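You operate a simulated robot arm through the tools that you are given. There is no shell and no other tool. Be economical: measure what you need, move in short steps, check, and stop when the job is done.

You are at the controls of a simulated two-armed robot. One attempt, no reset.

JOB
Take the short tile middle piece on the top of the long oak bench and put it away on the top of the sorting bench. Take the purple glass piece and put it on the yellow framed pane. Fetch the slotted wooden block and set it on the cream plate. Set the gauge slider to 0 mm. Open the blue drawer, take the tape box and put it in the inside of the blue drawer, then shut the drawer. Take the white puff on the bare part of the long table and put it away on the top of the finishing bench. Put one of the very short tile middle pieces from the top of the sorting bench on top of the brown sleeve. Do these in any order. Set down upright: purple glass piece, tape box, white puff. The gauge slider goes toward x +0.0, y +1.0, z +0.0 (a direction in the base frame), to its stop.
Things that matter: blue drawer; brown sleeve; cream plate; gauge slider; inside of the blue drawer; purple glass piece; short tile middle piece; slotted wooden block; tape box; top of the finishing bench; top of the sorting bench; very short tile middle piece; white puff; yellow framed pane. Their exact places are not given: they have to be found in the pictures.

It is judged by the outcome, as a careful person would: the job done as asked, and still so three seconds after it is handed in. It fails if anything else is knocked over, pushed out of place, dropped, spilled or broken.

ROBOT AND FRAMES
Two 7-joint arms with two-finger parallel grippers on one trunk, on a base that drives. Base frame: it is fixed to the floor where the robot stands at the start and does not move with it; the origin is under the middle of the robot, x ahead of it, y to its left, z up. Readings come in mm, degrees, newtons and seconds.
The left shoulder is at the start at [50, 168, 1107], the right one opposite. With the tool pointing down near the work surface each hand reaches from about 100 to 340 mm from the robot's upright axis, wherever it stands, measured 20 degrees to its own side. Places, roughly: blue drawer [-2000, 1800, 700]; brown sleeve (13x10x6 cm) [100, 3300, 200]; cream plate (18x17x3 cm) [-2000, -1100, 700]; gauge slider [800, -1000, 800]; inside of the blue drawer [-2000, 1700, 700]; purple glass piece (8x1x8 cm) [700, -300, 900]; short tile middle piece [750, -250, 750]; slotted wooden block (12x6x4 cm) [500, -300, 900]; tape box [-2000, -500, 750]; top of the finishing bench [-4300, 1800, 900]; top of the sorting bench [-1200, 1700, 800]; very short tile middle piece [-1500, 1750, 750]; white puff (4x4x6 cm) [-1900, -200, 800]; yellow framed pane (8x8x2 cm) [600, 1200, 800]. Payload 1.57 kg a hand.
The TCP of each hand is the grasp point between the finger pads, 30 mm short of the fingertips. In the tool frame z runs along the fingers and y along their closing line. Largest opening 80 mm; finger width 17, thickness 12; the body of the gripper, 40 by 82 mm, starts 80 mm behind the TCP.
Orientation is that of the tool frame in the base frame, as a unit quaternion [x, y, z, w]. With the fingers straight down and closing along the base's y, the tool's x points along the base's -x, its y along +y and its z along -z.

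CONTROLS
- The arms move only by the tool jog_arm. It takes "left_commands", "right_commands" or both (then of equal length, played together; a hand with none holds still); each is a list of rows, each a list of 3 entries, a list of its own where there are three numbers: the turn, a rotation vector about the base's x, y, z in degrees, then the shift along the base's x, y, z in mm, then the closure in counts, from 0 (fully open) to 255 (shut). In form: [[[rx, ry, rz], [x, y, z], fingers], ...]. A call has 1 to 12 rows; each row shifts and turns the commanded pose from where the row before left it. Each row takes 0.2 s and may step no farther than 50 mm and 8.6 degrees from the row before; otherwise, or with a gripper value out of range, the whole call is refused. Where a pose cannot be reached the arm comes as near as it can. A force on the tool above 40 N (or 10 N above the force at the start of the call, whichever is more), or a blocked arm, ends the call early, and 0.2 s more pass. Each finger travels about 45 mm/s and halts on what it meets, pressing with about 25 N; the grip force reading is that of the motor and also rises with nothing between the fingers. The clock runs only during rows and for 0.2 s after the last one: add rows that do not move to give the fingers time. It gives the time, the measured TCP pose, the force on the tool (base axes), the opening and the grip force at its end, in the units of the frame above (readings bear some noise), with the torque about the TCP (base axes, N m) and any sound that the robot's microphone picked up, and new pictures: "views" is both (left out), scene, wrist or none (wrist: the cameras of the hands that moved).
- Cameras (640 x 400 px; columns grow to the right, rows downward): "scene" is now at [118.7, -37.3, 1315.1]; the picture's right is [-0.43, -0.90, 0.00], its down [-0.52, 0.24, -0.82] and it looks along [0.74, -0.35, -0.57] (base axes); focal length 266 px, centre (320, 200). "left" rides on the left gripper at [72, 7, -122] in its tool frame; the picture's right is [-0.09, 1.00, 0.00], its down [-0.84, -0.08, -0.54] and it looks along [-0.54, -0.05, 0.84] (tool axes); focal length 238 px, centre (320, 200). "right" rides on the right gripper at [72, -7, -122] in its tool frame; the picture's right is [0.09, 1.00, 0.00], its down [-0.84, 0.08, -0.54] and it looks along [-0.54, 0.05, 0.84] (tool axes); focal length 238 px, centre (320, 200).
- slide_trunk(by): slides the trunk up (or, below 0, down) by that many mm; the arms and the scene camera ride with it, the base frame stays. It gives what a move gives, with no picture.
- drive_base(legs): drives the robot by 1 to 6 legs, each [ahead, left, turn to the left] in mm, mm and degrees, along the robot's own axes; the way and the turn of a leg run together, so that a leg with both is an arc; at most 1500 mm and 180 degrees a leg. The arms and the cameras ride along, it lands a little off, and it stops where it bumps. It gives what a move gives, and a new picture of the scene camera.
- aim_head(pan, tilt): turns the head with the scene camera to pan (to the left, within 80 degrees either way) and tilt (down, from -29 to 69), counted from straight ahead of the robot. It gives what a move gives, and a new picture of the scene camera.
- measure_at(camera, pixels): for up to 12 pixels [column, row] of the newest picture of that camera ("zoom" is the newest enlarged one), the place [x, y, z] in the base frame of the surface seen there, good to about 2 mm. The clock stands still meanwhile.
- zoom(camera, box): a new picture of the part [left, top, right, bottom] of that camera's present view, enlarged. The clock stands still meanwhile.
- finish_job(): hands the job in; it is judged then, once.

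Work in short steps. Measure before you move; look again where a grasp or a placing could have gone wrong, and mend it. You have 145 turns and 260 pictures in all, those below and enlarged ones among them. Open the grippers and draw the arms clear of the work before you hand the job in, unless the task says otherwise; then end with one line.

The tools are called after "Emit:" by a JSON object that holds its "op" and its "data". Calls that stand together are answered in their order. jog_arm: Moves the arms, as the interface text tells. Its arguments: {"type":"object","properties":{"left_commands":{"type":"array"},"right_commands":{"type":"array"},"views":{"type":"string","enum":["both","scene","wrist","none"]}},"required":[]} The other tools are called the same way: slide_trunk (by) slides the trunk up or down; drive_base (legs) drives the base; aim_head (pan, tilt) turns the head that bears the scene camera; measure_at (camera, pixels) gives the place of the surface under pixels of a picture; zoom (camera, box) takes an enlarged picture of a part of a camera's view; finish_job () hands the job in.

At the start:

```text
time_s: 0.0
left_eef_pos: [473.7, 16.2, 1087.8]
left_orientation: [0.0, 1.0, 0.001, 0.0]
left_wrist_force: [-0.5, 0.6, 0.5]
left_moment: [-0.02, 0.02, 0.01]
left_grip_width: 79.8
left_gripper_force: 0.0
right_eef_pos: [333.7, -337.9, 1102.0]
right_orientation: [0.001, 1.0, 0.0, 0.0]
right_wrist_force: [1.0, -0.2, 0.0]
right_moment: [0.01, 0.01, -0.02]
right_grip_width: 80.1
right_gripper_force: 0.2
trunk travel left (down, up): [-275.0, 168.0]
robot x, y, heading: [1.6, -2.9, -0.1]
head pan, tilt: [-25.3, 34.9]
```

scene: 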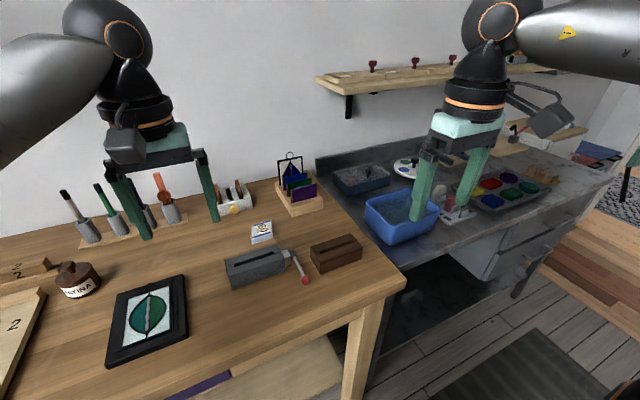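
right: 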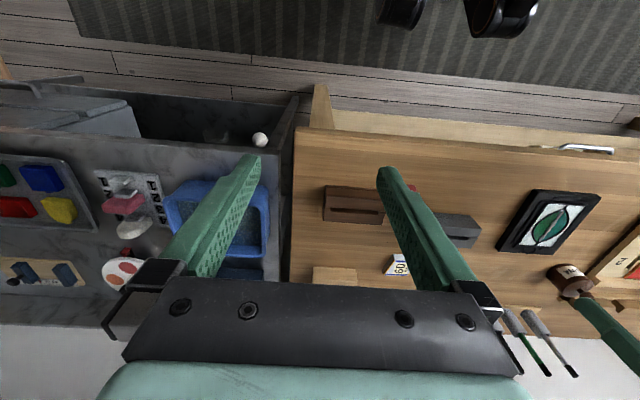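
left: 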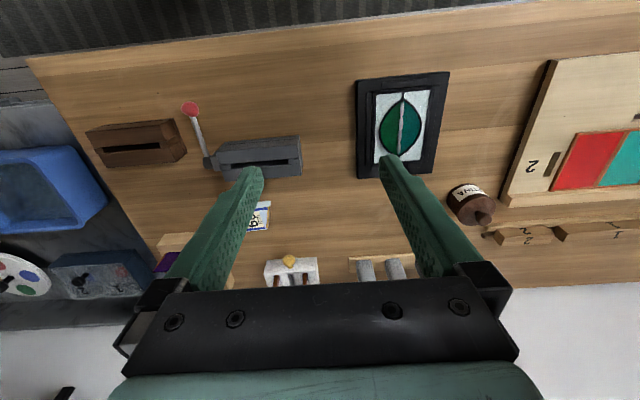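

The scene shows the oak bench: the slotted wooden block near (336,252), the purple glass piece near (302,192) in a rack, and a small tile piece near (262,232). I enlarge this part to be sure.

Emit:
{"op": "zoom", "data": {"camera": "scene", "box": [200, 140, 400, 300]}}

Emit:
{"op": "aim_head", "data": {"pan": 40, "tilt": 35}}

```text
2.50 times, centred on (300, 220) of scene
```

zoom: 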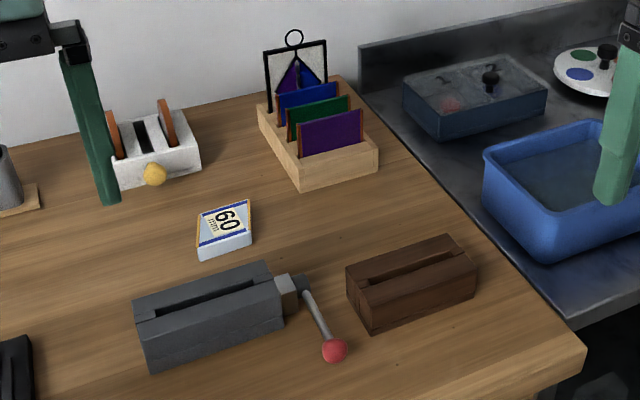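

```text
time_s: 1.4
left_eef_pos: [473.2, 16.6, 1087.0]
left_orientation: [-0.001, 1.0, 0.0, 0.0]
left_wrist_force: [0.0, -0.3, 0.2]
left_moment: [-0.02, 0.0, 0.0]
left_grip_width: 79.8
left_gripper_force: 0.1
right_eef_pos: [333.1, -336.6, 1100.3]
right_orientation: [0.001, 1.0, 0.0, 0.001]
right_wrist_force: [-0.2, -0.4, -0.3]
right_moment: [-0.02, -0.02, 0.01]
right_grip_width: 80.2
right_gripper_force: 0.0
trunk travel left (down, up): [-275.0, 168.0]
robot x, y, heading: [-1.9, -0.3, 0.0]
head pan, tilt: [40.0, 35.0]
```

scene: 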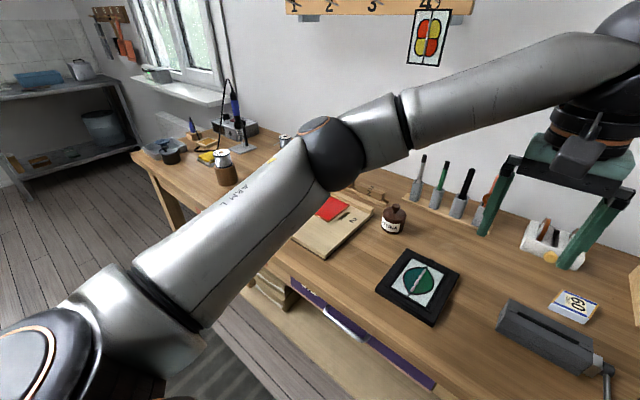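

I measure in the enlarged picture: the glass piece, slotted block, box marked "60", white tray with the yellow knob, and the bench top.

Emit:
{"op": "measure_at", "data": {"camera": "zoom", "pixels": [[332, 133], [302, 155], [362, 112], [415, 280], [348, 268], [475, 258], [225, 222], [198, 238], [250, 205], [420, 330], [290, 180], [155, 172]]}}

Emit:
{"op": "zoom", "data": {"camera": "scene", "box": [120, 60, 320, 185]}}

```text
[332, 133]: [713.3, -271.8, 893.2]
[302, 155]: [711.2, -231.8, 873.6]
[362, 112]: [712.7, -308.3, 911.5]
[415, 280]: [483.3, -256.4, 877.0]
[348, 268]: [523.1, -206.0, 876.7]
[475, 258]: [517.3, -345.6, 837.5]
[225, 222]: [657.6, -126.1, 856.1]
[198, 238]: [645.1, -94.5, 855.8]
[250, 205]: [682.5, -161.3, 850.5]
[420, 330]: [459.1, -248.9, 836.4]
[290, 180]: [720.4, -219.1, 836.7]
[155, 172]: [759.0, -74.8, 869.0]
```

```text
3.20 times, centred on (220, 122) of scene
```

zoom: 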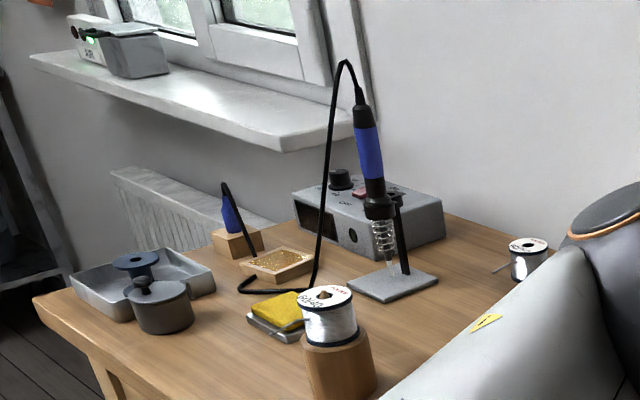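

The box marked "60 mm" is about 20 mm thick on the bench top (z≈836), and is likely the tile piece. I look to the right for the gauge slider, and to both sides for the layout.

Emit:
{"op": "aim_head", "data": {"pan": -60, "tilt": 32}}

Emit:
{"op": "aim_head", "data": {"pan": 80, "tilt": 25}}

```text
time_s: 3.1
left_eef_pos: [473.9, 16.8, 1088.7]
left_orientation: [-0.001, 1.0, 0.0, 0.0]
left_wrist_force: [0.8, 0.4, -0.4]
left_moment: [0.0, 0.0, -0.02]
left_grip_width: 80.2
left_gripper_force: 0.0
right_eef_pos: [332.5, -337.5, 1101.4]
right_orientation: [0.0, 1.0, 0.0, 0.001]
right_wrist_force: [0.0, -0.1, -0.6]
right_moment: [0.0, -0.01, 0.01]
right_grip_width: 80.0
right_gripper_force: 0.1
trunk travel left (down, up): [-275.0, 168.0]
robot x, y, heading: [-1.4, -0.2, -0.1]
head pan, tilt: [-60.0, 32.0]
```

scene: 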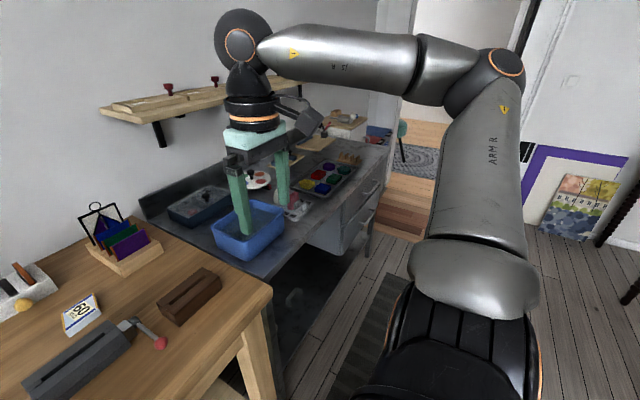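

```text
time_s: 5.3
left_eef_pos: [473.7, 16.6, 1088.0]
left_orientation: [-0.001, 1.0, -0.001, 0.0]
left_wrist_force: [0.3, -0.6, 0.3]
left_moment: [0.04, 0.0, -0.01]
left_grip_width: 80.2
left_gripper_force: 0.1
right_eef_pos: [333.2, -337.6, 1100.8]
right_orientation: [0.001, 1.0, 0.0, 0.0]
right_wrist_force: [0.1, -0.5, 0.4]
right_moment: [0.05, 0.01, 0.0]
right_grip_width: 79.8
right_gripper_force: 0.1
trunk travel left (down, up): [-275.0, 168.0]
robot x, y, heading: [2.2, -0.9, 0.0]
head pan, tilt: [80.0, 25.0]
```

scene: 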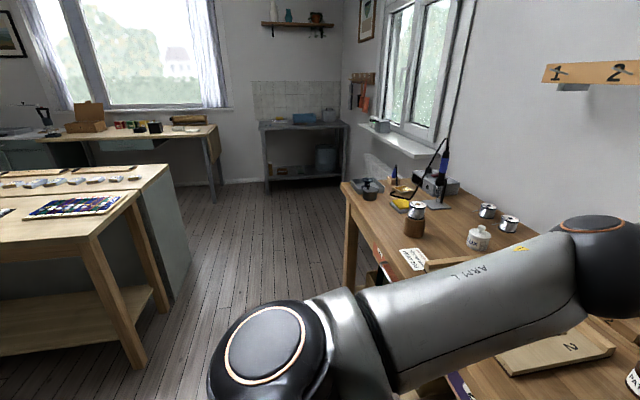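

The shelf unit with the lower shelf is ahead-left at (300,160). I look again to the right and measure the slate bench's front edge and the device beneath the right gripper before driving there.

Emit:
{"op": "aim_head", "data": {"pan": -55, "tilt": 38}}

Emit:
{"op": "zoom", "data": {"camera": "scene", "box": [140, 90, 400, 252]}}

Emit:
{"op": "measure_at", "data": {"camera": "scene", "pixels": [[250, 280], [225, 300], [345, 230], [372, 190], [360, 250], [300, 345], [120, 370]]}}

```text
time_s: 7.5
left_eef_pos: [472.7, 15.1, 1086.9]
left_orientation: [-0.001, 1.0, 0.001, 0.001]
left_wrist_force: [1.5, -0.3, -0.2]
left_moment: [0.0, 0.01, -0.02]
left_grip_width: 80.1
left_gripper_force: 0.0
right_eef_pos: [332.5, -336.8, 1101.4]
right_orientation: [0.001, 1.0, 0.001, 0.0]
right_wrist_force: [-0.3, 0.4, 0.2]
right_moment: [0.0, -0.01, 0.01]
right_grip_width: 79.9
right_gripper_force: 0.1
trunk travel left (down, up): [-275.0, 168.0]
robot x, y, heading: [-2.5, 0.1, 0.2]
head pan, tilt: [-55.0, 38.0]
```

scene: 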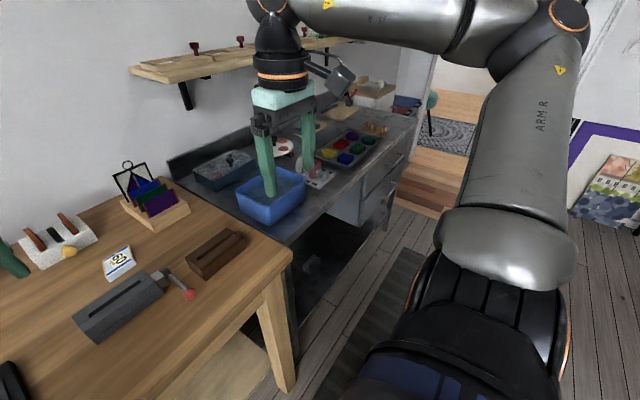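

```text
2.46 times, centred on (270, 171) of scene
```

zoom: 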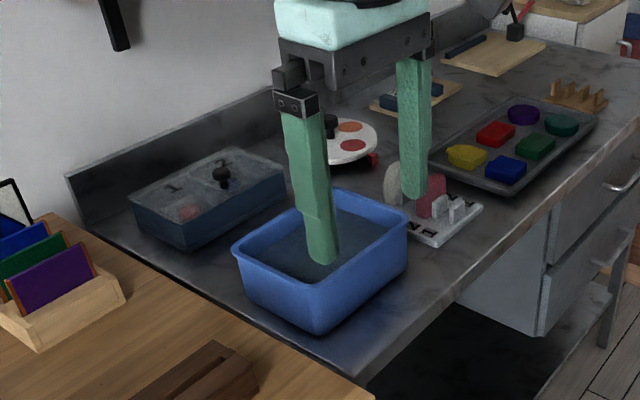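

```text
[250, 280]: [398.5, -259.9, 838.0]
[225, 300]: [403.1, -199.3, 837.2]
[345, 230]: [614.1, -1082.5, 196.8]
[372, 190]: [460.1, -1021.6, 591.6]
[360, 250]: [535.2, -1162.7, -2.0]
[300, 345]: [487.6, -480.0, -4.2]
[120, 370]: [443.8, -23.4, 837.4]
```

Both benches' front edges are at x≈400–450, and the slate bench runs to the right. I strafe right 800 mm to look at the device with the scale and its neighbours.

Emit:
{"op": "drive_base", "data": {"legs": [[0, -800, 0]]}}

Emit:
{"op": "aim_head", "data": {"pan": 0, "tilt": 42}}

```text
time_s: 11.8
left_eef_pos: [470.6, -787.9, 1088.3]
left_orientation: [0.003, 1.0, 0.0, 0.001]
left_wrist_force: [-0.6, -0.2, -0.2]
left_moment: [-0.01, -0.03, 0.0]
left_grip_width: 79.9
left_gripper_force: 0.1
right_eef_pos: [325.9, -1142.4, 1100.3]
right_orientation: [0.004, 1.0, 0.0, 0.0]
right_wrist_force: [0.7, -0.4, -1.0]
right_moment: [0.03, -0.01, 0.01]
right_grip_width: 80.0
right_gripper_force: 0.1
trunk travel left (down, up): [-275.0, 168.0]
robot x, y, heading: [-1.5, -800.1, -0.5]
head pan, tilt: [-55.0, 38.0]
```

scene: 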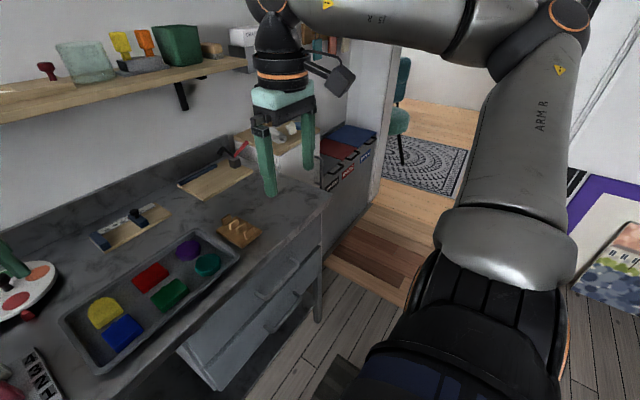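

```text
time_s: 13.1
left_eef_pos: [470.9, -787.5, 1087.6]
left_orientation: [0.004, 1.0, 0.0, 0.0]
left_wrist_force: [0.1, 0.5, 0.1]
left_moment: [0.0, -0.01, -0.02]
left_grip_width: 80.1
left_gripper_force: 0.0
right_eef_pos: [326.0, -1140.9, 1101.7]
right_orientation: [0.005, 1.0, 0.001, 0.0]
right_wrist_force: [0.1, 0.5, -0.3]
right_moment: [-0.02, -0.01, -0.02]
right_grip_width: 79.9
right_gripper_force: 0.0
trunk travel left (down, up): [-275.0, 168.0]
robot x, y, heading: [-3.4, -797.9, -0.5]
head pan, tilt: [0.0, 42.0]
```

scene: 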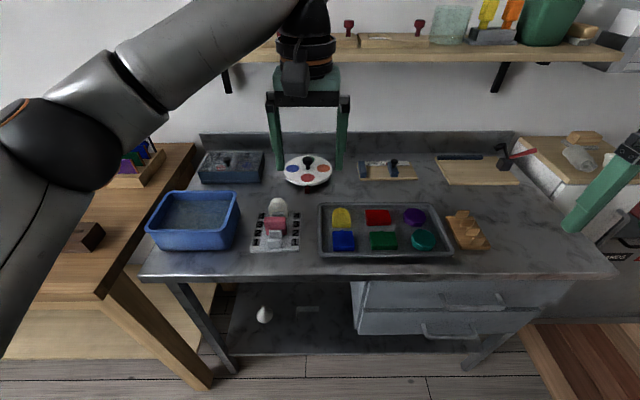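

Candidates for the gauge are the board with blue blocks at (385,172) and the device at (276,230). I enlarge both.

Emit:
{"op": "zoom", "data": {"camera": "scene", "box": [345, 145, 445, 208]}}

Emit:
{"op": "measure_at", "data": {"camera": "zoom", "pixels": [[310, 110], [320, 150], [140, 110], [100, 200], [440, 200], [290, 180], [200, 110], [260, 110]]}}

Emit:
{"op": "zoom", "data": {"camera": "scene", "box": [230, 190, 330, 253]}}

```text
6.35 times, centred on (395, 176) of scene
```

zoom: 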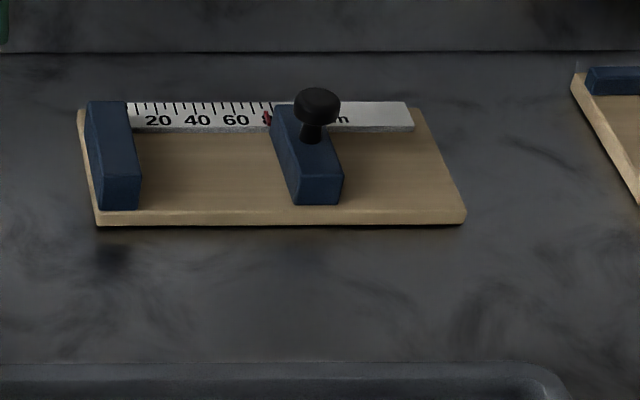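

```text
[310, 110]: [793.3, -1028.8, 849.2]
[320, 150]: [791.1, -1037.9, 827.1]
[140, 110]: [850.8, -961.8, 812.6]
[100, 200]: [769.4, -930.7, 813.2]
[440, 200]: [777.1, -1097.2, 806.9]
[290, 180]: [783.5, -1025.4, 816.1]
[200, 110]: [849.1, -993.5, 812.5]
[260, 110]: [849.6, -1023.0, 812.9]
```

```text
6.35 times, centred on (280, 222) of scene
```

zoom: 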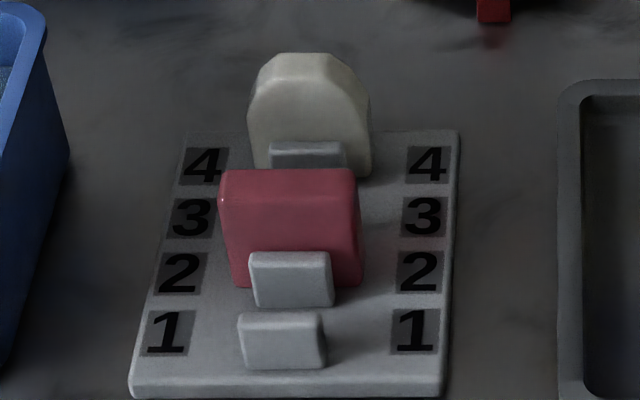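

The first is the gauge: slider knob at about [795,-1031,849], reading ≈80 with 0 toward +y. I measure the shelf above, the bench edge and the slider body for clearance.

Emit:
{"op": "measure_at", "data": {"camera": "scene", "pixels": [[430, 55], [500, 62], [395, 277], [300, 277], [450, 290], [440, 326], [394, 170], [389, 177], [398, 177], [369, 172], [458, 161]]}}

```text
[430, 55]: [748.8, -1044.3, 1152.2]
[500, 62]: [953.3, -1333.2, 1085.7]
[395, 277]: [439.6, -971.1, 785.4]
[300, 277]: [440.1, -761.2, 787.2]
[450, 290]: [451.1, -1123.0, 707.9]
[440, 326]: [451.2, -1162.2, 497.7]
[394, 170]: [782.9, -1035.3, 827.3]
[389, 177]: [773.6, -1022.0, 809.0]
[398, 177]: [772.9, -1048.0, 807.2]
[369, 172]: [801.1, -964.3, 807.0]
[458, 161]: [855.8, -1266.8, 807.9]
```

The shelf front is at x=749, z≈1150, so I approach with the tool tilted about 50° forward and the fingers shut. I'll push the slider body from its −y side.

Emit:
{"op": "jog_arm", "data": {"right_commands": [[[0, -8.4, 0], [37.4, 5.6, -17.1], 255], [[0, -8.4, 0], [37.4, 5.6, -17.1], 255], [[0, -8.4, 0], [37.4, 5.6, -17.1], 255], [[0, -8.4, 0], [37.4, 5.6, -17.1], 255], [[0, -8.4, 0], [37.4, 5.6, -17.1], 255], [[0, -8.4, 0], [37.4, 5.6, -17.1], 255], [[0, 0, 0], [37.4, 5.6, -17.1], 255], [[0, 0, 0], [37.4, 5.6, -17.1], 255], [[0, 0, 0], [37.4, 5.6, -17.1], 255], [[0, 0, 0], [37.4, 5.6, -17.1], 255], [[0, 0, 0], [0, 0, 0], 255]]}}

```text
time_s: 15.4
left_eef_pos: [471.7, -789.0, 1088.7]
left_orientation: [0.003, 1.0, 0.0, 0.0]
left_wrist_force: [0.1, -0.1, -0.4]
left_moment: [-0.04, -0.01, 0.0]
left_grip_width: 79.8
left_gripper_force: 0.1
right_eef_pos: [685.3, -1090.8, 939.4]
right_orientation: [0.004, 0.905, 0.002, 0.425]
right_wrist_force: [-0.2, 0.4, 0.3]
right_moment: [0.02, -0.01, -0.01]
right_grip_width: 0.0
right_gripper_force: 21.3
right hand out of reach, approached as far as the arm can: row 10
trunk travel left (down, up): [-275.0, 168.0]
robot x, y, heading: [-4.2, -800.0, -0.6]
head pan, tilt: [0.0, 42.0]
```

scene: 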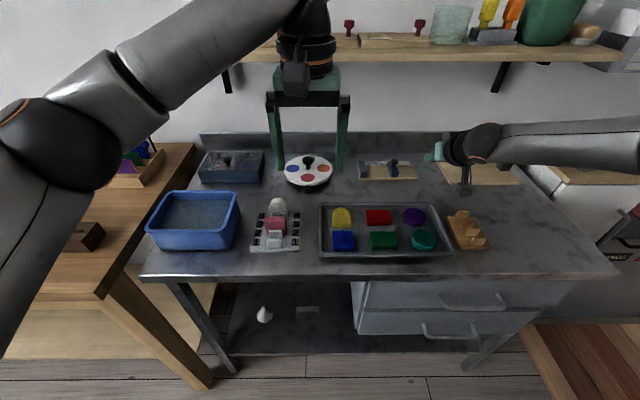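
right: 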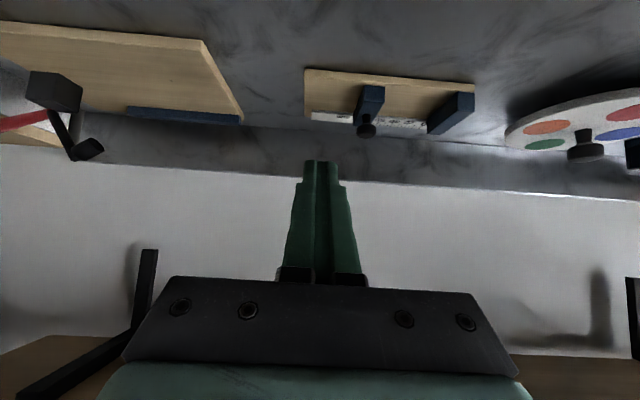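

The arm's reach limit is near x=685, so I draw the right hand back 100 mm and drive 130 mm forward.

Emit:
{"op": "jog_arm", "data": {"right_commands": [[[0, 0, 0], [-50, 0, 0], 255], [[0, 0, 0], [-50, 0, 0], 255]], "views": "none"}}

Emit:
{"op": "drive_base", "data": {"legs": [[130, 0, 0]]}}

```text
time_s: 16.1
left_eef_pos: [470.7, -789.2, 1088.9]
left_orientation: [0.003, 1.0, 0.0, 0.0]
left_wrist_force: [0.8, 0.5, 0.2]
left_moment: [-0.03, -0.02, -0.02]
left_grip_width: 79.7
left_gripper_force: 0.0
right_eef_pos: [585.9, -1091.2, 938.5]
right_orientation: [0.005, 0.904, 0.002, 0.427]
right_wrist_force: [0.0, 0.9, -0.8]
right_moment: [0.0, -0.02, -0.01]
right_grip_width: 0.0
right_gripper_force: 21.4
trunk travel left (down, up): [-275.0, 168.0]
robot x, y, heading: [-6.3, -798.5, -0.4]
head pan, tilt: [0.0, 42.0]
```

```text
time_s: 17.4
left_eef_pos: [606.0, -792.1, 1088.7]
left_orientation: [0.005, 1.0, 0.0, 0.0]
left_wrist_force: [-0.2, 0.9, -0.8]
left_moment: [-0.02, 0.0, -0.02]
left_grip_width: 80.0
left_gripper_force: 0.0
right_eef_pos: [720.2, -1094.1, 936.8]
right_orientation: [0.006, 0.905, 0.001, 0.426]
right_wrist_force: [-0.3, 0.6, 0.4]
right_moment: [-0.01, -0.02, 0.02]
right_grip_width: 0.3
right_gripper_force: 21.6
trunk travel left (down, up): [-275.0, 168.0]
robot x, y, heading: [132.8, -803.5, -0.6]
head pan, tilt: [0.0, 42.0]
```

scene: 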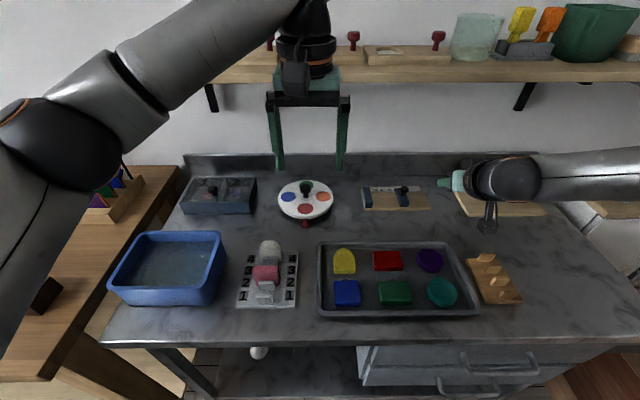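

The TCP is at [720,-1094,937]. I lower to [767,-1088,838] beside the slider.

Emit:
{"op": "jog_arm", "data": {"right_commands": [[[0, 0, 0], [16, 2, -33], 255], [[0, 0, 0], [16, 2, -33], 255], [[0, 0, 0], [15, 2, -33], 255], [[0, 0, 0], [0, 0, 0], 255]]}}

Emit:
{"op": "zoom", "data": {"camera": "scene", "box": [340, 160, 500, 260]}}

```text
time_s: 18.4
left_eef_pos: [605.3, -791.3, 1087.7]
left_orientation: [0.005, 1.0, 0.0, 0.0]
left_wrist_force: [0.1, -0.1, -0.7]
left_moment: [0.0, -0.03, 0.01]
left_grip_width: 80.0
left_gripper_force: 0.0
right_eef_pos: [750.1, -1095.2, 852.5]
right_orientation: [0.005, 0.905, 0.002, 0.426]
right_wrist_force: [0.4, 0.6, 0.2]
right_moment: [-0.01, 0.0, 0.04]
right_grip_width: 0.1
right_gripper_force: 21.1
right hand out of reach, approached as far as the arm can: row 3
trunk travel left (down, up): [-275.0, 168.0]
robot x, y, heading: [128.4, -802.9, -0.7]
head pan, tilt: [0.0, 42.0]
```

scene: 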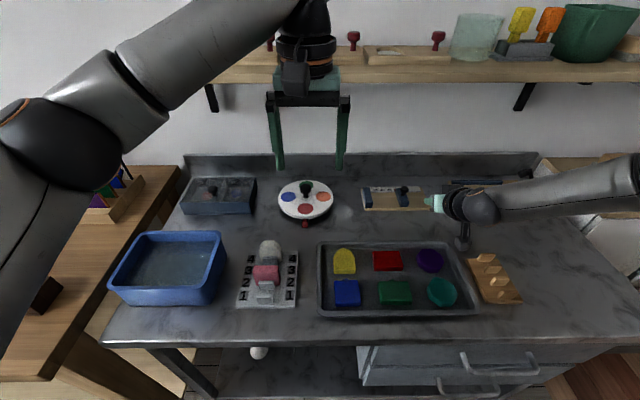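
right: 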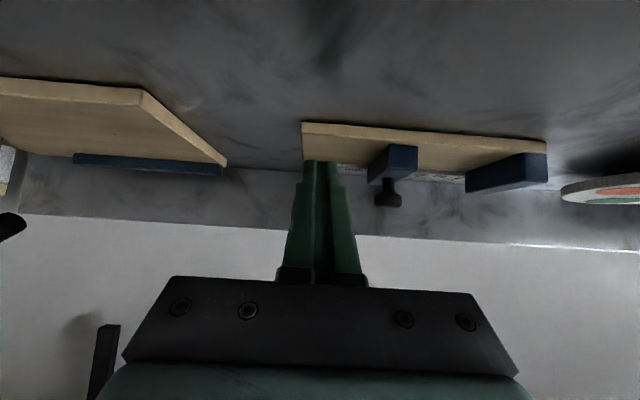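

```text
4.00 times, centred on (420, 210) of scene
```

zoom: 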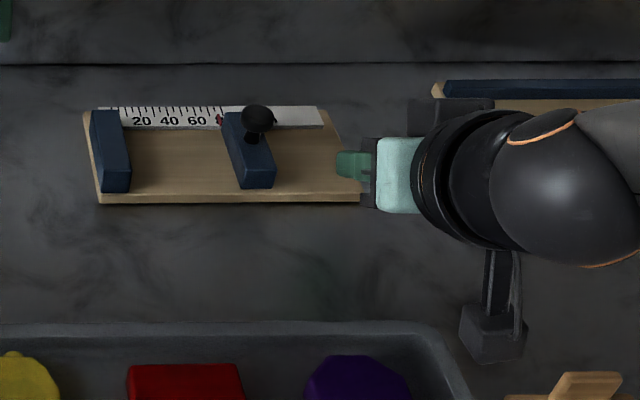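

The arm is at its reach limit again at [750,-1095,852]. I lift 30 mm and drive 60 mm more forward.

Emit:
{"op": "jog_arm", "data": {"right_commands": [[[0, 0, 0], [-25, 0, 30], 255]], "views": "none"}}

Emit:
{"op": "drive_base", "data": {"legs": [[60, 0, 0]]}}

```text
time_s: 18.8
left_eef_pos: [604.7, -791.6, 1088.2]
left_orientation: [0.005, 1.0, 0.0, 0.0]
left_wrist_force: [-0.3, -0.3, 0.2]
left_moment: [0.02, 0.02, 0.01]
left_grip_width: 80.0
left_gripper_force: 0.1
right_eef_pos: [726.9, -1094.8, 884.1]
right_orientation: [0.005, 0.905, 0.002, 0.426]
right_wrist_force: [0.0, -0.6, 0.3]
right_moment: [0.05, -0.04, 0.0]
right_grip_width: 0.0
right_gripper_force: 21.5
trunk travel left (down, up): [-275.0, 168.0]
robot x, y, heading: [131.6, -803.9, -0.5]
head pan, tilt: [0.0, 42.0]
```

```text
time_s: 19.7
left_eef_pos: [664.2, -791.2, 1087.0]
left_orientation: [0.004, 1.0, 0.0, 0.0]
left_wrist_force: [0.5, 0.1, 0.4]
left_moment: [-0.03, 0.03, -0.01]
left_grip_width: 80.1
left_gripper_force: 0.2
right_eef_pos: [785.0, -1095.5, 882.7]
right_orientation: [0.005, 0.905, 0.001, 0.426]
right_wrist_force: [0.3, 0.5, -0.6]
right_moment: [0.02, -0.01, -0.02]
right_grip_width: 0.1
right_gripper_force: 21.4
trunk travel left (down, up): [-275.0, 168.0]
robot x, y, heading: [188.9, -802.4, -0.6]
head pan, tilt: [0.0, 42.0]
```

scene: 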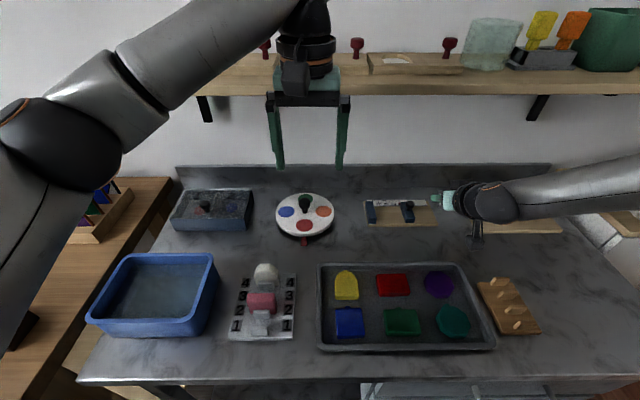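

Now lower to z≈840 beside the slider, then start pushing in +y.

Emit:
{"op": "jog_arm", "data": {"right_commands": [[[0, 0, 0], [-9, 0, -22], 255], [[0, 0, 0], [-9, 0, -21], 255], [[0, 0, 0], [0, 0, 0], 255], [[0, 0, 0], [0, 20, 0], 255], [[0, 0, 0], [0, 20, 0], 255], [[0, 0, 0], [0, 15, 0], 255]]}}

Emit:
{"op": "zoom", "data": {"camera": "scene", "box": [340, 180, 460, 255]}}

```text
time_s: 21.1
left_eef_pos: [663.4, -792.9, 1088.5]
left_orientation: [0.005, 1.0, -0.001, 0.001]
left_wrist_force: [-0.2, 0.1, 1.3]
left_moment: [0.04, -0.01, 0.01]
left_grip_width: 79.8
left_gripper_force: 0.1
right_eef_pos: [763.0, -1045.2, 848.9]
right_orientation: [0.005, 0.905, 0.001, 0.426]
right_wrist_force: [-0.3, -0.5, 0.4]
right_moment: [-0.02, 0.02, -0.03]
right_grip_width: 0.2
right_gripper_force: 21.3
right hand out of reach, approached as far as the arm can: row 5, 6
trunk travel left (down, up): [-275.0, 168.0]
robot x, y, heading: [189.7, -804.0, -0.6]
head pan, tilt: [0.0, 42.0]
```

scene: 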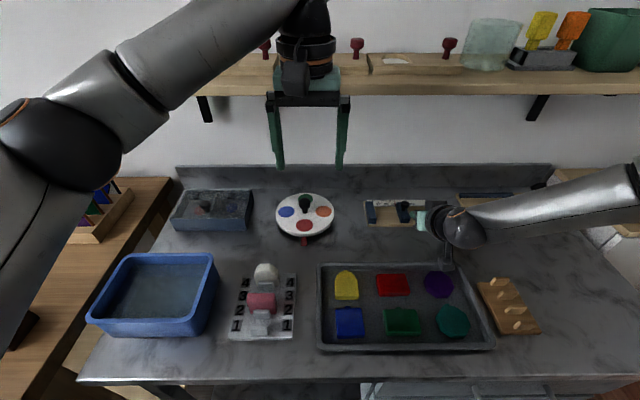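
right: 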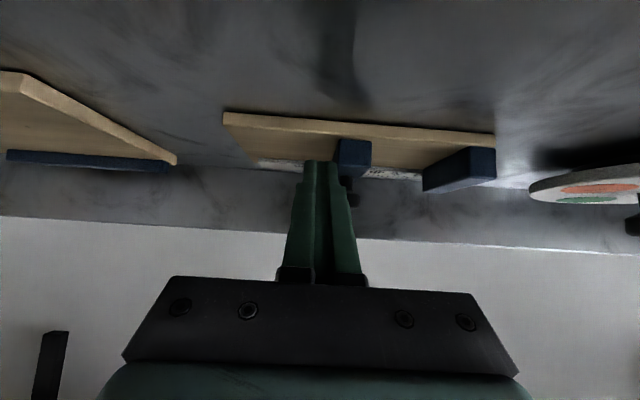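

```text
5.33 times, centred on (400, 218) of scene
```

zoom: 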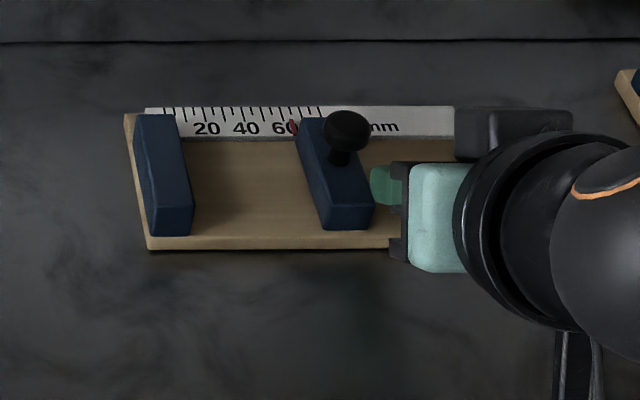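

The reach limit came at relative y≈−250, and the slider has gone from ~83 to ~68. I lift clear, shift the hand −y, strafe the base 90 mm left, then lower again.

Emit:
{"op": "jog_arm", "data": {"right_commands": [[[0, 0, 0], [0, -15, 0], 255], [[0, 0, 0], [0, 0, 40], 255], [[0, 0, 0], [0, -50, 0], 255], [[0, 0, 0], [0, -50, 0], 255], [[0, 0, 0], [0, 0, 0], 255]], "views": "none"}}

Emit:
{"op": "drive_base", "data": {"legs": [[0, 100, 0]]}}

```text
time_s: 22.3
left_eef_pos: [663.1, -791.4, 1087.2]
left_orientation: [0.004, 1.0, 0.0, 0.0]
left_wrist_force: [0.1, 0.1, 0.3]
left_moment: [-0.06, 0.01, 0.03]
left_grip_width: 80.1
left_gripper_force: 0.2
right_eef_pos: [762.7, -1161.2, 887.3]
right_orientation: [0.005, 0.905, 0.002, 0.426]
right_wrist_force: [-0.6, -0.4, -0.6]
right_moment: [0.01, -0.02, 0.01]
right_grip_width: 0.1
right_gripper_force: 21.3
trunk travel left (down, up): [-275.0, 168.0]
robot x, y, heading: [193.2, -800.3, -0.8]
head pan, tilt: [0.0, 42.0]
```

```text
time_s: 23.5
left_eef_pos: [663.6, -691.2, 1087.5]
left_orientation: [0.004, 1.0, 0.0, 0.0]
left_wrist_force: [-0.2, 0.4, 0.4]
left_moment: [-0.02, -0.01, -0.02]
left_grip_width: 80.0
left_gripper_force: 0.1
right_eef_pos: [763.6, -1061.2, 888.2]
right_orientation: [0.005, 0.905, 0.001, 0.425]
right_wrist_force: [0.0, 0.0, -0.2]
right_moment: [-0.02, -0.01, 0.01]
right_grip_width: 0.0
right_gripper_force: 20.8
trunk travel left (down, up): [-275.0, 168.0]
robot x, y, heading: [188.3, -702.8, -0.6]
head pan, tilt: [0.0, 42.0]
```

scene: 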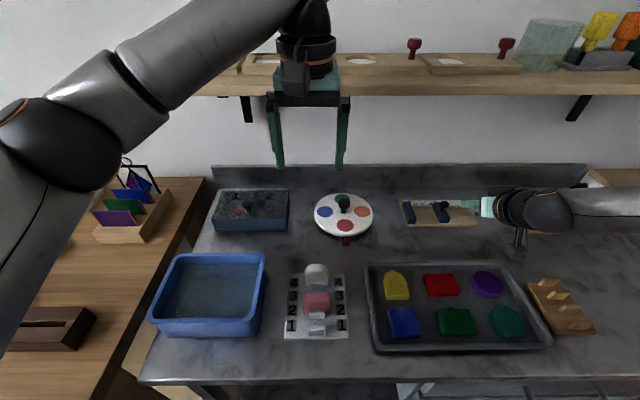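

Lower 48 mm and push in +y by 80 mm.

Emit:
{"op": "jog_arm", "data": {"right_commands": [[[0, 0, 0], [2, 0, -24], 255], [[0, 0, 0], [2, 0, -24], 255], [[0, 0, 0], [0, 0, 0], 255], [[0, 0, 0], [0, 16, 0], 255], [[0, 0, 0], [0, 16, 0], 255], [[0, 0, 0], [0, 12, 0], 255], [[0, 0, 0], [0, 12, 0], 255], [[0, 0, 0], [0, 8, 0], 255], [[0, 0, 0], [0, 8, 0], 255], [[0, 0, 0], [0, 8, 0], 255], [[0, 0, 0], [0, 4, 0], 255]]}}

Emit:
{"op": "zoom", "data": {"camera": "scene", "box": [380, 175, 500, 250]}}

```text
time_s: 25.9
left_eef_pos: [664.1, -693.0, 1088.7]
left_orientation: [0.006, 1.0, 0.0, 0.001]
left_wrist_force: [0.0, -0.1, 0.3]
left_moment: [0.01, -0.01, -0.02]
left_grip_width: 80.0
left_gripper_force: 0.0
right_eef_pos: [769.1, -981.6, 838.1]
right_orientation: [0.009, 0.904, -0.002, 0.428]
right_wrist_force: [-0.2, -12.9, 3.1]
right_moment: [-0.1, -0.01, -0.08]
right_grip_width: 0.1
right_gripper_force: 21.1
trunk travel left (down, up): [-275.0, 168.0]
robot x, y, heading: [192.1, -703.5, -0.5]
head pan, tilt: [0.0, 42.0]
```

scene: 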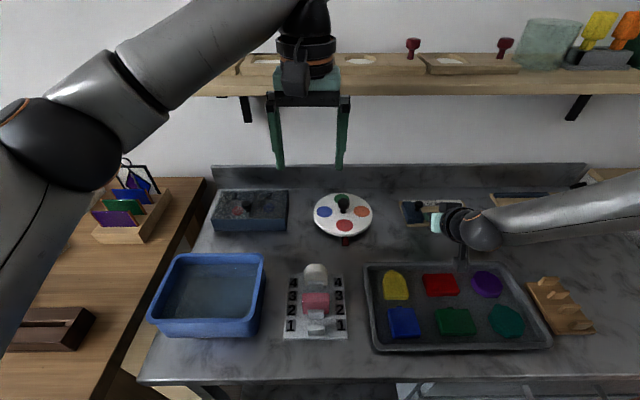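
right: 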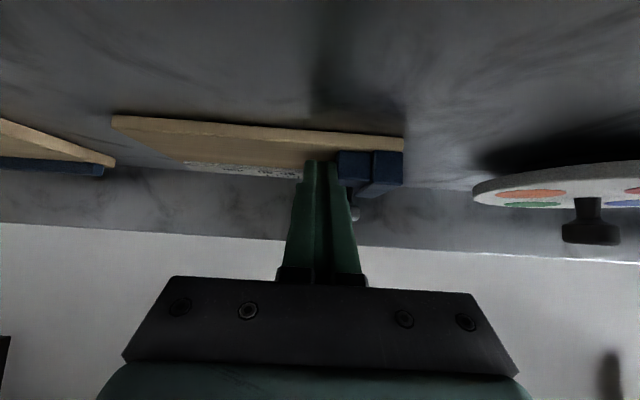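

```text
5.33 times, centred on (440, 212) of scene
```

zoom: 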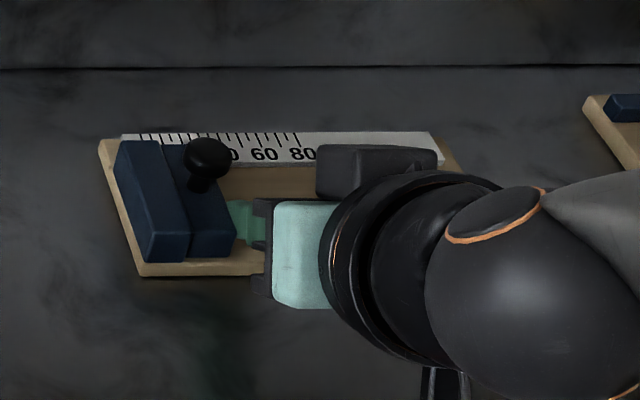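

The slider is at its stop (−12.9 N, pressed against the fixed block). I back off, lift, bring the right hand to the vertical posture, and drive back to the oak bench.

Emit:
{"op": "jog_arm", "data": {"right_commands": [[[0, 0, 0], [0, -25, 0], 255], [[0, 0, 0], [0, 0, 50], 255], [[0, 0, 0], [0, 0, 50], 255], [[0, 8.4, 0], [-35, -10, 22], 100], [[0, 8.4, 0], [-35, -10, 22], 50], [[0, 8.4, 0], [-35, -10, 22], 0], [[0, 8.4, 0], [-35, -10, 22], 0], [[0, 8.4, 0], [-35, -10, 22], 0], [[0, 8.4, 0], [-35, -10, 22], 0]], "views": "scene"}}

Emit:
{"op": "zoom", "data": {"camera": "scene", "box": [380, 175, 500, 250]}}

Emit:
{"op": "drive_base", "data": {"legs": [[-100, 0, 0], [0, 730, 0.5]]}}

Emit:
{"op": "aim_head", "data": {"pan": -20, "tilt": 45}}

```text
time_s: 27.9
left_eef_pos: [663.9, -691.7, 1088.8]
left_orientation: [0.004, 1.0, 0.0, 0.001]
left_wrist_force: [0.4, -0.7, -0.4]
left_moment: [0.0, -0.01, 0.01]
left_grip_width: 79.9
left_gripper_force: 0.0
right_eef_pos: [559.5, -1061.8, 1072.5]
right_orientation: [0.004, 1.0, 0.0, 0.0]
right_wrist_force: [0.5, -0.6, 0.1]
right_moment: [0.02, 0.0, 0.01]
right_grip_width: 79.7
right_gripper_force: 0.1
trunk travel left (down, up): [-275.0, 168.0]
robot x, y, heading: [189.2, -701.6, -0.4]
head pan, tilt: [0.0, 42.0]
```

scene: 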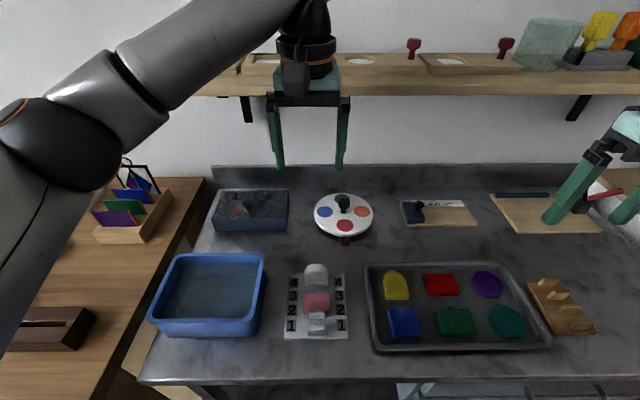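

```text
5.33 times, centred on (440, 212) of scene
```

zoom: 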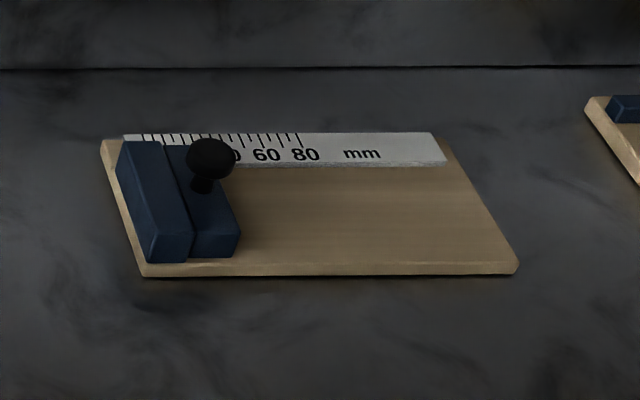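

```text
time_s: 32.6
left_eef_pos: [572.3, 45.7, 1087.6]
left_orientation: [0.004, 1.0, 0.0, 0.0]
left_wrist_force: [-0.2, 0.1, 0.3]
left_moment: [-0.02, 0.01, -0.02]
left_grip_width: 79.8
left_gripper_force: 0.0
right_eef_pos: [468.5, -323.6, 1071.7]
right_orientation: [0.005, 1.0, -0.001, 0.0]
right_wrist_force: [-0.5, -0.1, -0.5]
right_moment: [-0.02, -0.03, 0.02]
right_grip_width: 79.9
right_gripper_force: 0.0
trunk travel left (down, up): [-275.0, 168.0]
robot x, y, heading: [100.0, 34.0, -0.5]
head pan, tilt: [0.0, 42.0]
```

scene: 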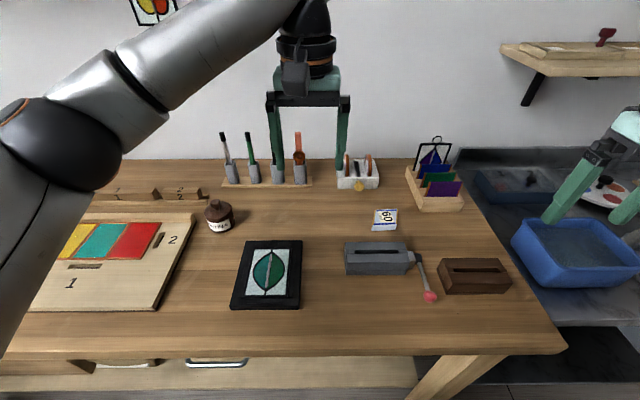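

```text
time_s: 33.4
left_eef_pos: [572.8, 45.8, 1086.5]
left_orientation: [0.005, 1.0, 0.0, 0.0]
left_wrist_force: [-0.6, -0.1, 0.2]
left_moment: [-0.01, 0.0, 0.0]
left_grip_width: 79.7
left_gripper_force: 0.0
right_eef_pos: [468.6, -324.9, 1072.4]
right_orientation: [0.003, 1.0, -0.001, -0.001]
right_wrist_force: [0.1, 0.0, 0.9]
right_moment: [0.02, 0.0, -0.02]
right_grip_width: 79.8
right_gripper_force: 0.0
trunk travel left (down, up): [-275.0, 168.0]
robot x, y, heading: [99.9, 34.0, -0.5]
head pan, tilt: [-20.0, 45.0]
```

scene: 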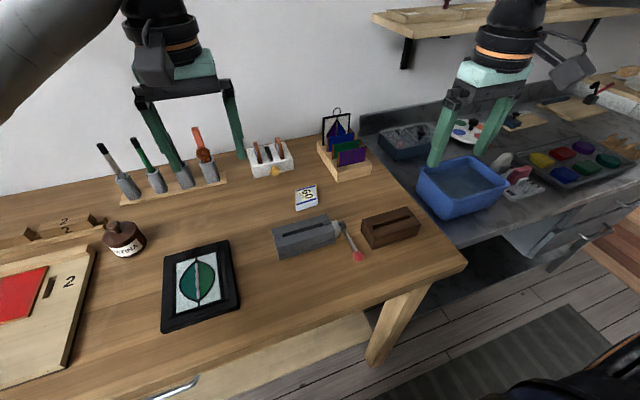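

The gauge now reads 0. I enlarge the rack and the "60" piece for exact places.

Emit:
{"op": "zoom", "data": {"camera": "scene", "box": [270, 100, 430, 200]}}

Emit:
{"op": "measure_at", "data": {"camera": "scene", "pixels": [[352, 157], [340, 162], [364, 155], [351, 151], [349, 145], [342, 134], [345, 174], [306, 197], [296, 208], [318, 201], [315, 185], [297, 187]]}}

```text
4.00 times, centred on (350, 150) of scene
```

zoom: 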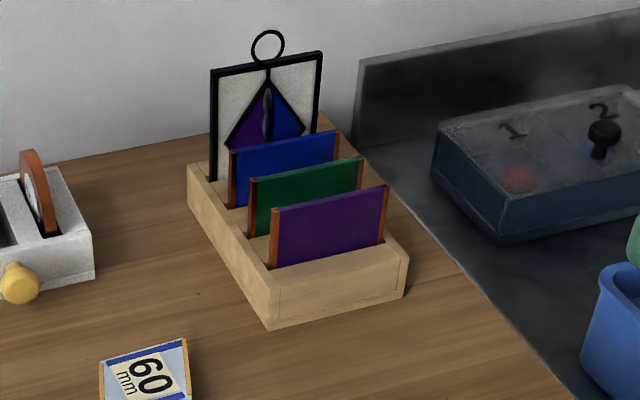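

```text
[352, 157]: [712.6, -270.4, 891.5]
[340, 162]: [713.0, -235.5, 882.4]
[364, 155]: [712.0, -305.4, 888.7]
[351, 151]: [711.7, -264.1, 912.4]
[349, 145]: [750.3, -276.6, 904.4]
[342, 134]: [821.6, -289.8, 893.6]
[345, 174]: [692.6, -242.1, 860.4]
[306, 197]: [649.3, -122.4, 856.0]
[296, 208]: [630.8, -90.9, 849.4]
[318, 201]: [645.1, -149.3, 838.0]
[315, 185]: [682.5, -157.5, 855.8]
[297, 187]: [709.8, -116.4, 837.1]
```

The purple glass's front face is at x=712, y centre −270, top z≈917, with the green one 35 mm behind. I drive 90 mm forward and bring the right hand above it, turned 90°, with the fingers partly closed.

Emit:
{"op": "drive_base", "data": {"legs": [[90, 0, 0]]}}

Emit:
{"op": "jog_arm", "data": {"right_commands": [[[0, 0, 8.2], [14, 5, -8], 172], [[0, 0, 8.2], [14, 5, -8], 172], [[0, 0, 8.2], [14, 5, -8], 172], [[0, 0, 8.2], [14, 5, -8], 172], [[0, 0, 8.2], [14, 5, -8], 172], [[0, 0, 8.2], [14, 5, -8], 172], [[0, 0, 8.2], [14, 5, -8], 172], [[0, 0, 8.2], [14, 5, -8], 172], [[0, 0, 8.2], [14, 5, -8], 172], [[0, 0, 8.2], [14, 5, -8], 172], [[0, 0, 8.0], [14, 5, -8], 172], [[0, 0, 0], [0, 0, 0], 172]]}}

```text
time_s: 34.5
left_eef_pos: [662.7, 45.5, 1089.5]
left_orientation: [0.005, 1.0, 0.0, 0.0]
left_wrist_force: [0.8, 0.6, -1.4]
left_moment: [0.01, 0.02, 0.0]
left_grip_width: 79.8
left_gripper_force: 0.0
right_eef_pos: [559.1, -325.9, 1070.1]
right_orientation: [0.006, 1.0, 0.0, 0.0]
right_wrist_force: [0.1, -0.3, 0.1]
right_moment: [0.01, 0.03, -0.03]
right_grip_width: 80.2
right_gripper_force: 0.0
trunk travel left (down, up): [-275.0, 168.0]
robot x, y, heading: [185.4, 34.0, -0.6]
head pan, tilt: [-20.0, 45.0]
```

scene: 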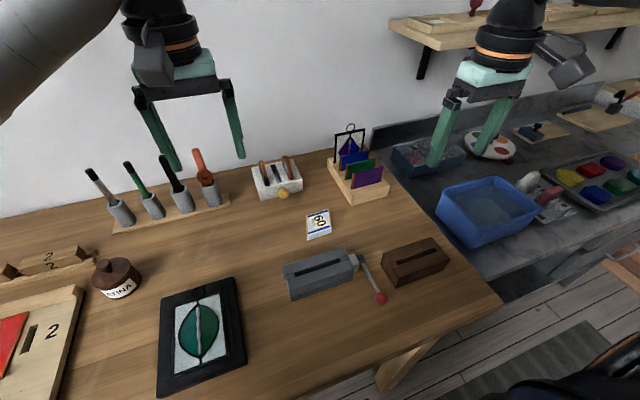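

```text
time_s: 37.1
left_eef_pos: [662.5, 43.5, 1087.4]
left_orientation: [0.004, 1.0, 0.0, 0.001]
left_wrist_force: [-0.3, -0.2, 0.1]
left_moment: [0.01, 0.0, 0.0]
left_grip_width: 80.1
left_gripper_force: 0.0
right_eef_pos: [469.4, -61.2, 975.3]
right_orientation: [-0.692, 0.722, -0.005, 0.007]
right_wrist_force: [-1.0, -0.2, 0.2]
right_moment: [-0.05, 0.0, 0.02]
right_grip_width: 25.7
right_gripper_force: 0.0
right hand out of reach, approached as far as the arm can: row 4, 5, 6, 7, 8, 9, 10, 11
trunk travel left (down, up): [-275.0, 168.0]
robot x, y, heading: [189.4, 31.8, -0.6]
head pan, tilt: [-20.0, 45.0]
```

scene: 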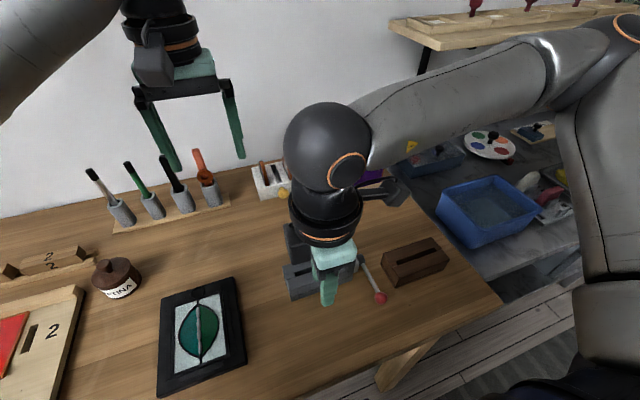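
right: 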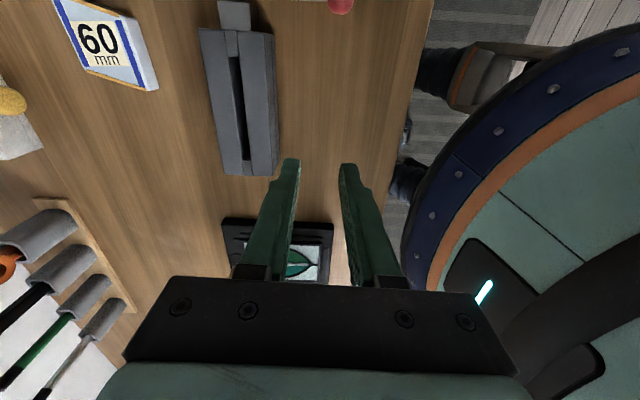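

A +90° turn isn't reachable there, so I undo it while returning, then turn the other way.

Emit:
{"op": "jog_arm", "data": {"right_commands": [[[0, 0, -8.2], [8, -24, 16], 172], [[0, 0, -8.2], [8, -24, 16], 172], [[0, 0, -8.2], [8, -24, 16], 172], [[0, 0, -8.2], [8, -24, 9], 172], [[0, 0, -8.2], [8, -24, 8], 172], [[0, 0, -8.2], [8, -24, 8], 172], [[0, 0, -8.2], [8, -24, 8], 172], [[0, 0, -8.2], [8, -24, 8], 172], [[0, 0, -8.2], [8, -24, 8], 172], [[0, 0, -8.2], [8, -24, 0], 172], [[0, 0, -8.2], [8, -24, 0], 172]], "views": "none"}}

Emit:
{"op": "jog_arm", "data": {"right_commands": [[[0, 0, -8.2], [8, 0, 0], 172], [[0, 0, -8.2], [8, 0, 0], 172], [[0, 0, -8.2], [8, 0, 0], 172], [[0, 0, -8.2], [8, 0, 0], 172], [[0, 0, -8.2], [8, 0, 0], 172], [[0, 0, -8.2], [8, 0, 0], 172], [[0, 0, -8.2], [8, 0, 0], 172], [[0, 0, -8.2], [8, 0, 0], 172], [[0, 0, -8.2], [8, 0, 0], 172], [[0, 0, -8.2], [8, 0, 0], 172], [[0, 0, -8.0], [8, 0, 0], 172], [[0, 0, 0], [0, 0, 0], 172]]}}

```text
time_s: 39.5
left_eef_pos: [663.0, 44.2, 1088.4]
left_orientation: [0.005, 1.0, 0.001, 0.0]
left_wrist_force: [0.3, -0.5, 0.4]
left_moment: [0.0, -0.01, -0.03]
left_grip_width: 80.1
left_gripper_force: 0.1
right_eef_pos: [557.3, -326.9, 1073.7]
right_orientation: [0.008, 1.0, -0.001, 0.0]
right_wrist_force: [-1.0, -0.3, 0.0]
right_moment: [0.0, -0.02, -0.01]
right_grip_width: 26.1
right_gripper_force: 0.1
trunk travel left (down, up): [-275.0, 168.0]
robot x, y, heading: [183.0, 36.3, -0.5]
head pan, tilt: [-20.0, 45.0]
```

```text
time_s: 42.1
left_eef_pos: [662.6, 43.6, 1088.7]
left_orientation: [0.004, 1.0, 0.0, 0.001]
left_wrist_force: [-0.7, 0.1, 0.3]
left_moment: [-0.01, 0.02, -0.01]
left_grip_width: 79.9
left_gripper_force: 0.1
right_eef_pos: [643.8, -325.5, 1073.6]
right_orientation: [0.712, 0.702, 0.0, 0.0]
right_wrist_force: [-0.4, 0.7, 0.3]
right_moment: [0.03, 0.02, 0.0]
right_grip_width: 26.1
right_gripper_force: 0.0
trunk travel left (down, up): [-275.0, 168.0]
robot x, y, heading: [191.7, 31.6, -0.7]
head pan, tilt: [-20.0, 45.0]
```

scene: 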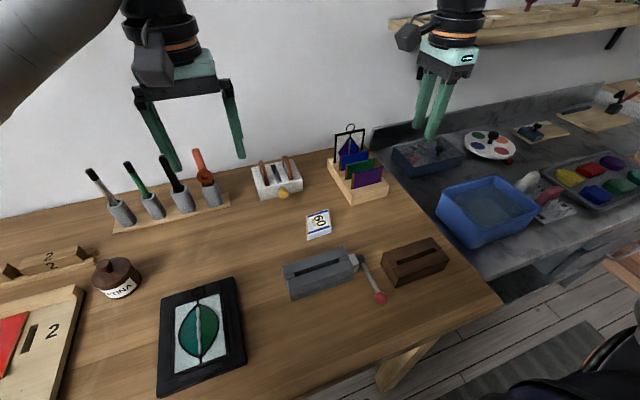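
right: 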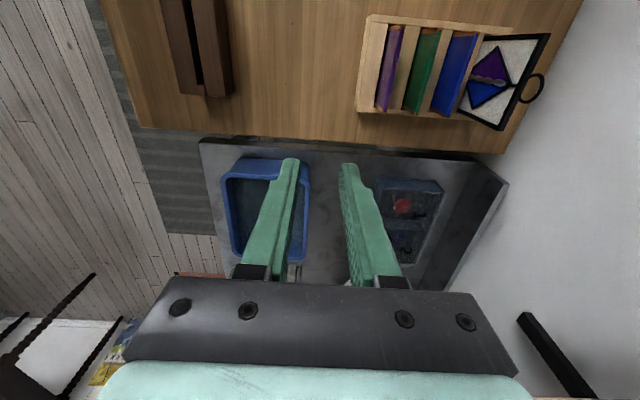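

The −90° turn works, and the wrist camera sees the glass at (390,65). I measure it from there.

Emit:
{"op": "measure_at", "data": {"camera": "right", "pixels": [[397, 40], [391, 68], [385, 95], [393, 68], [427, 50], [424, 75], [411, 62], [365, 60]]}}

```text
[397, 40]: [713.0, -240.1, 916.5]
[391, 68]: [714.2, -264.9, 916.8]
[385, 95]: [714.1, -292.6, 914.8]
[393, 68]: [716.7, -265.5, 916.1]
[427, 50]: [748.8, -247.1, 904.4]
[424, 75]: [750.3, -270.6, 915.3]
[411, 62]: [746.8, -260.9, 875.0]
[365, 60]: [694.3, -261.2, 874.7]
```

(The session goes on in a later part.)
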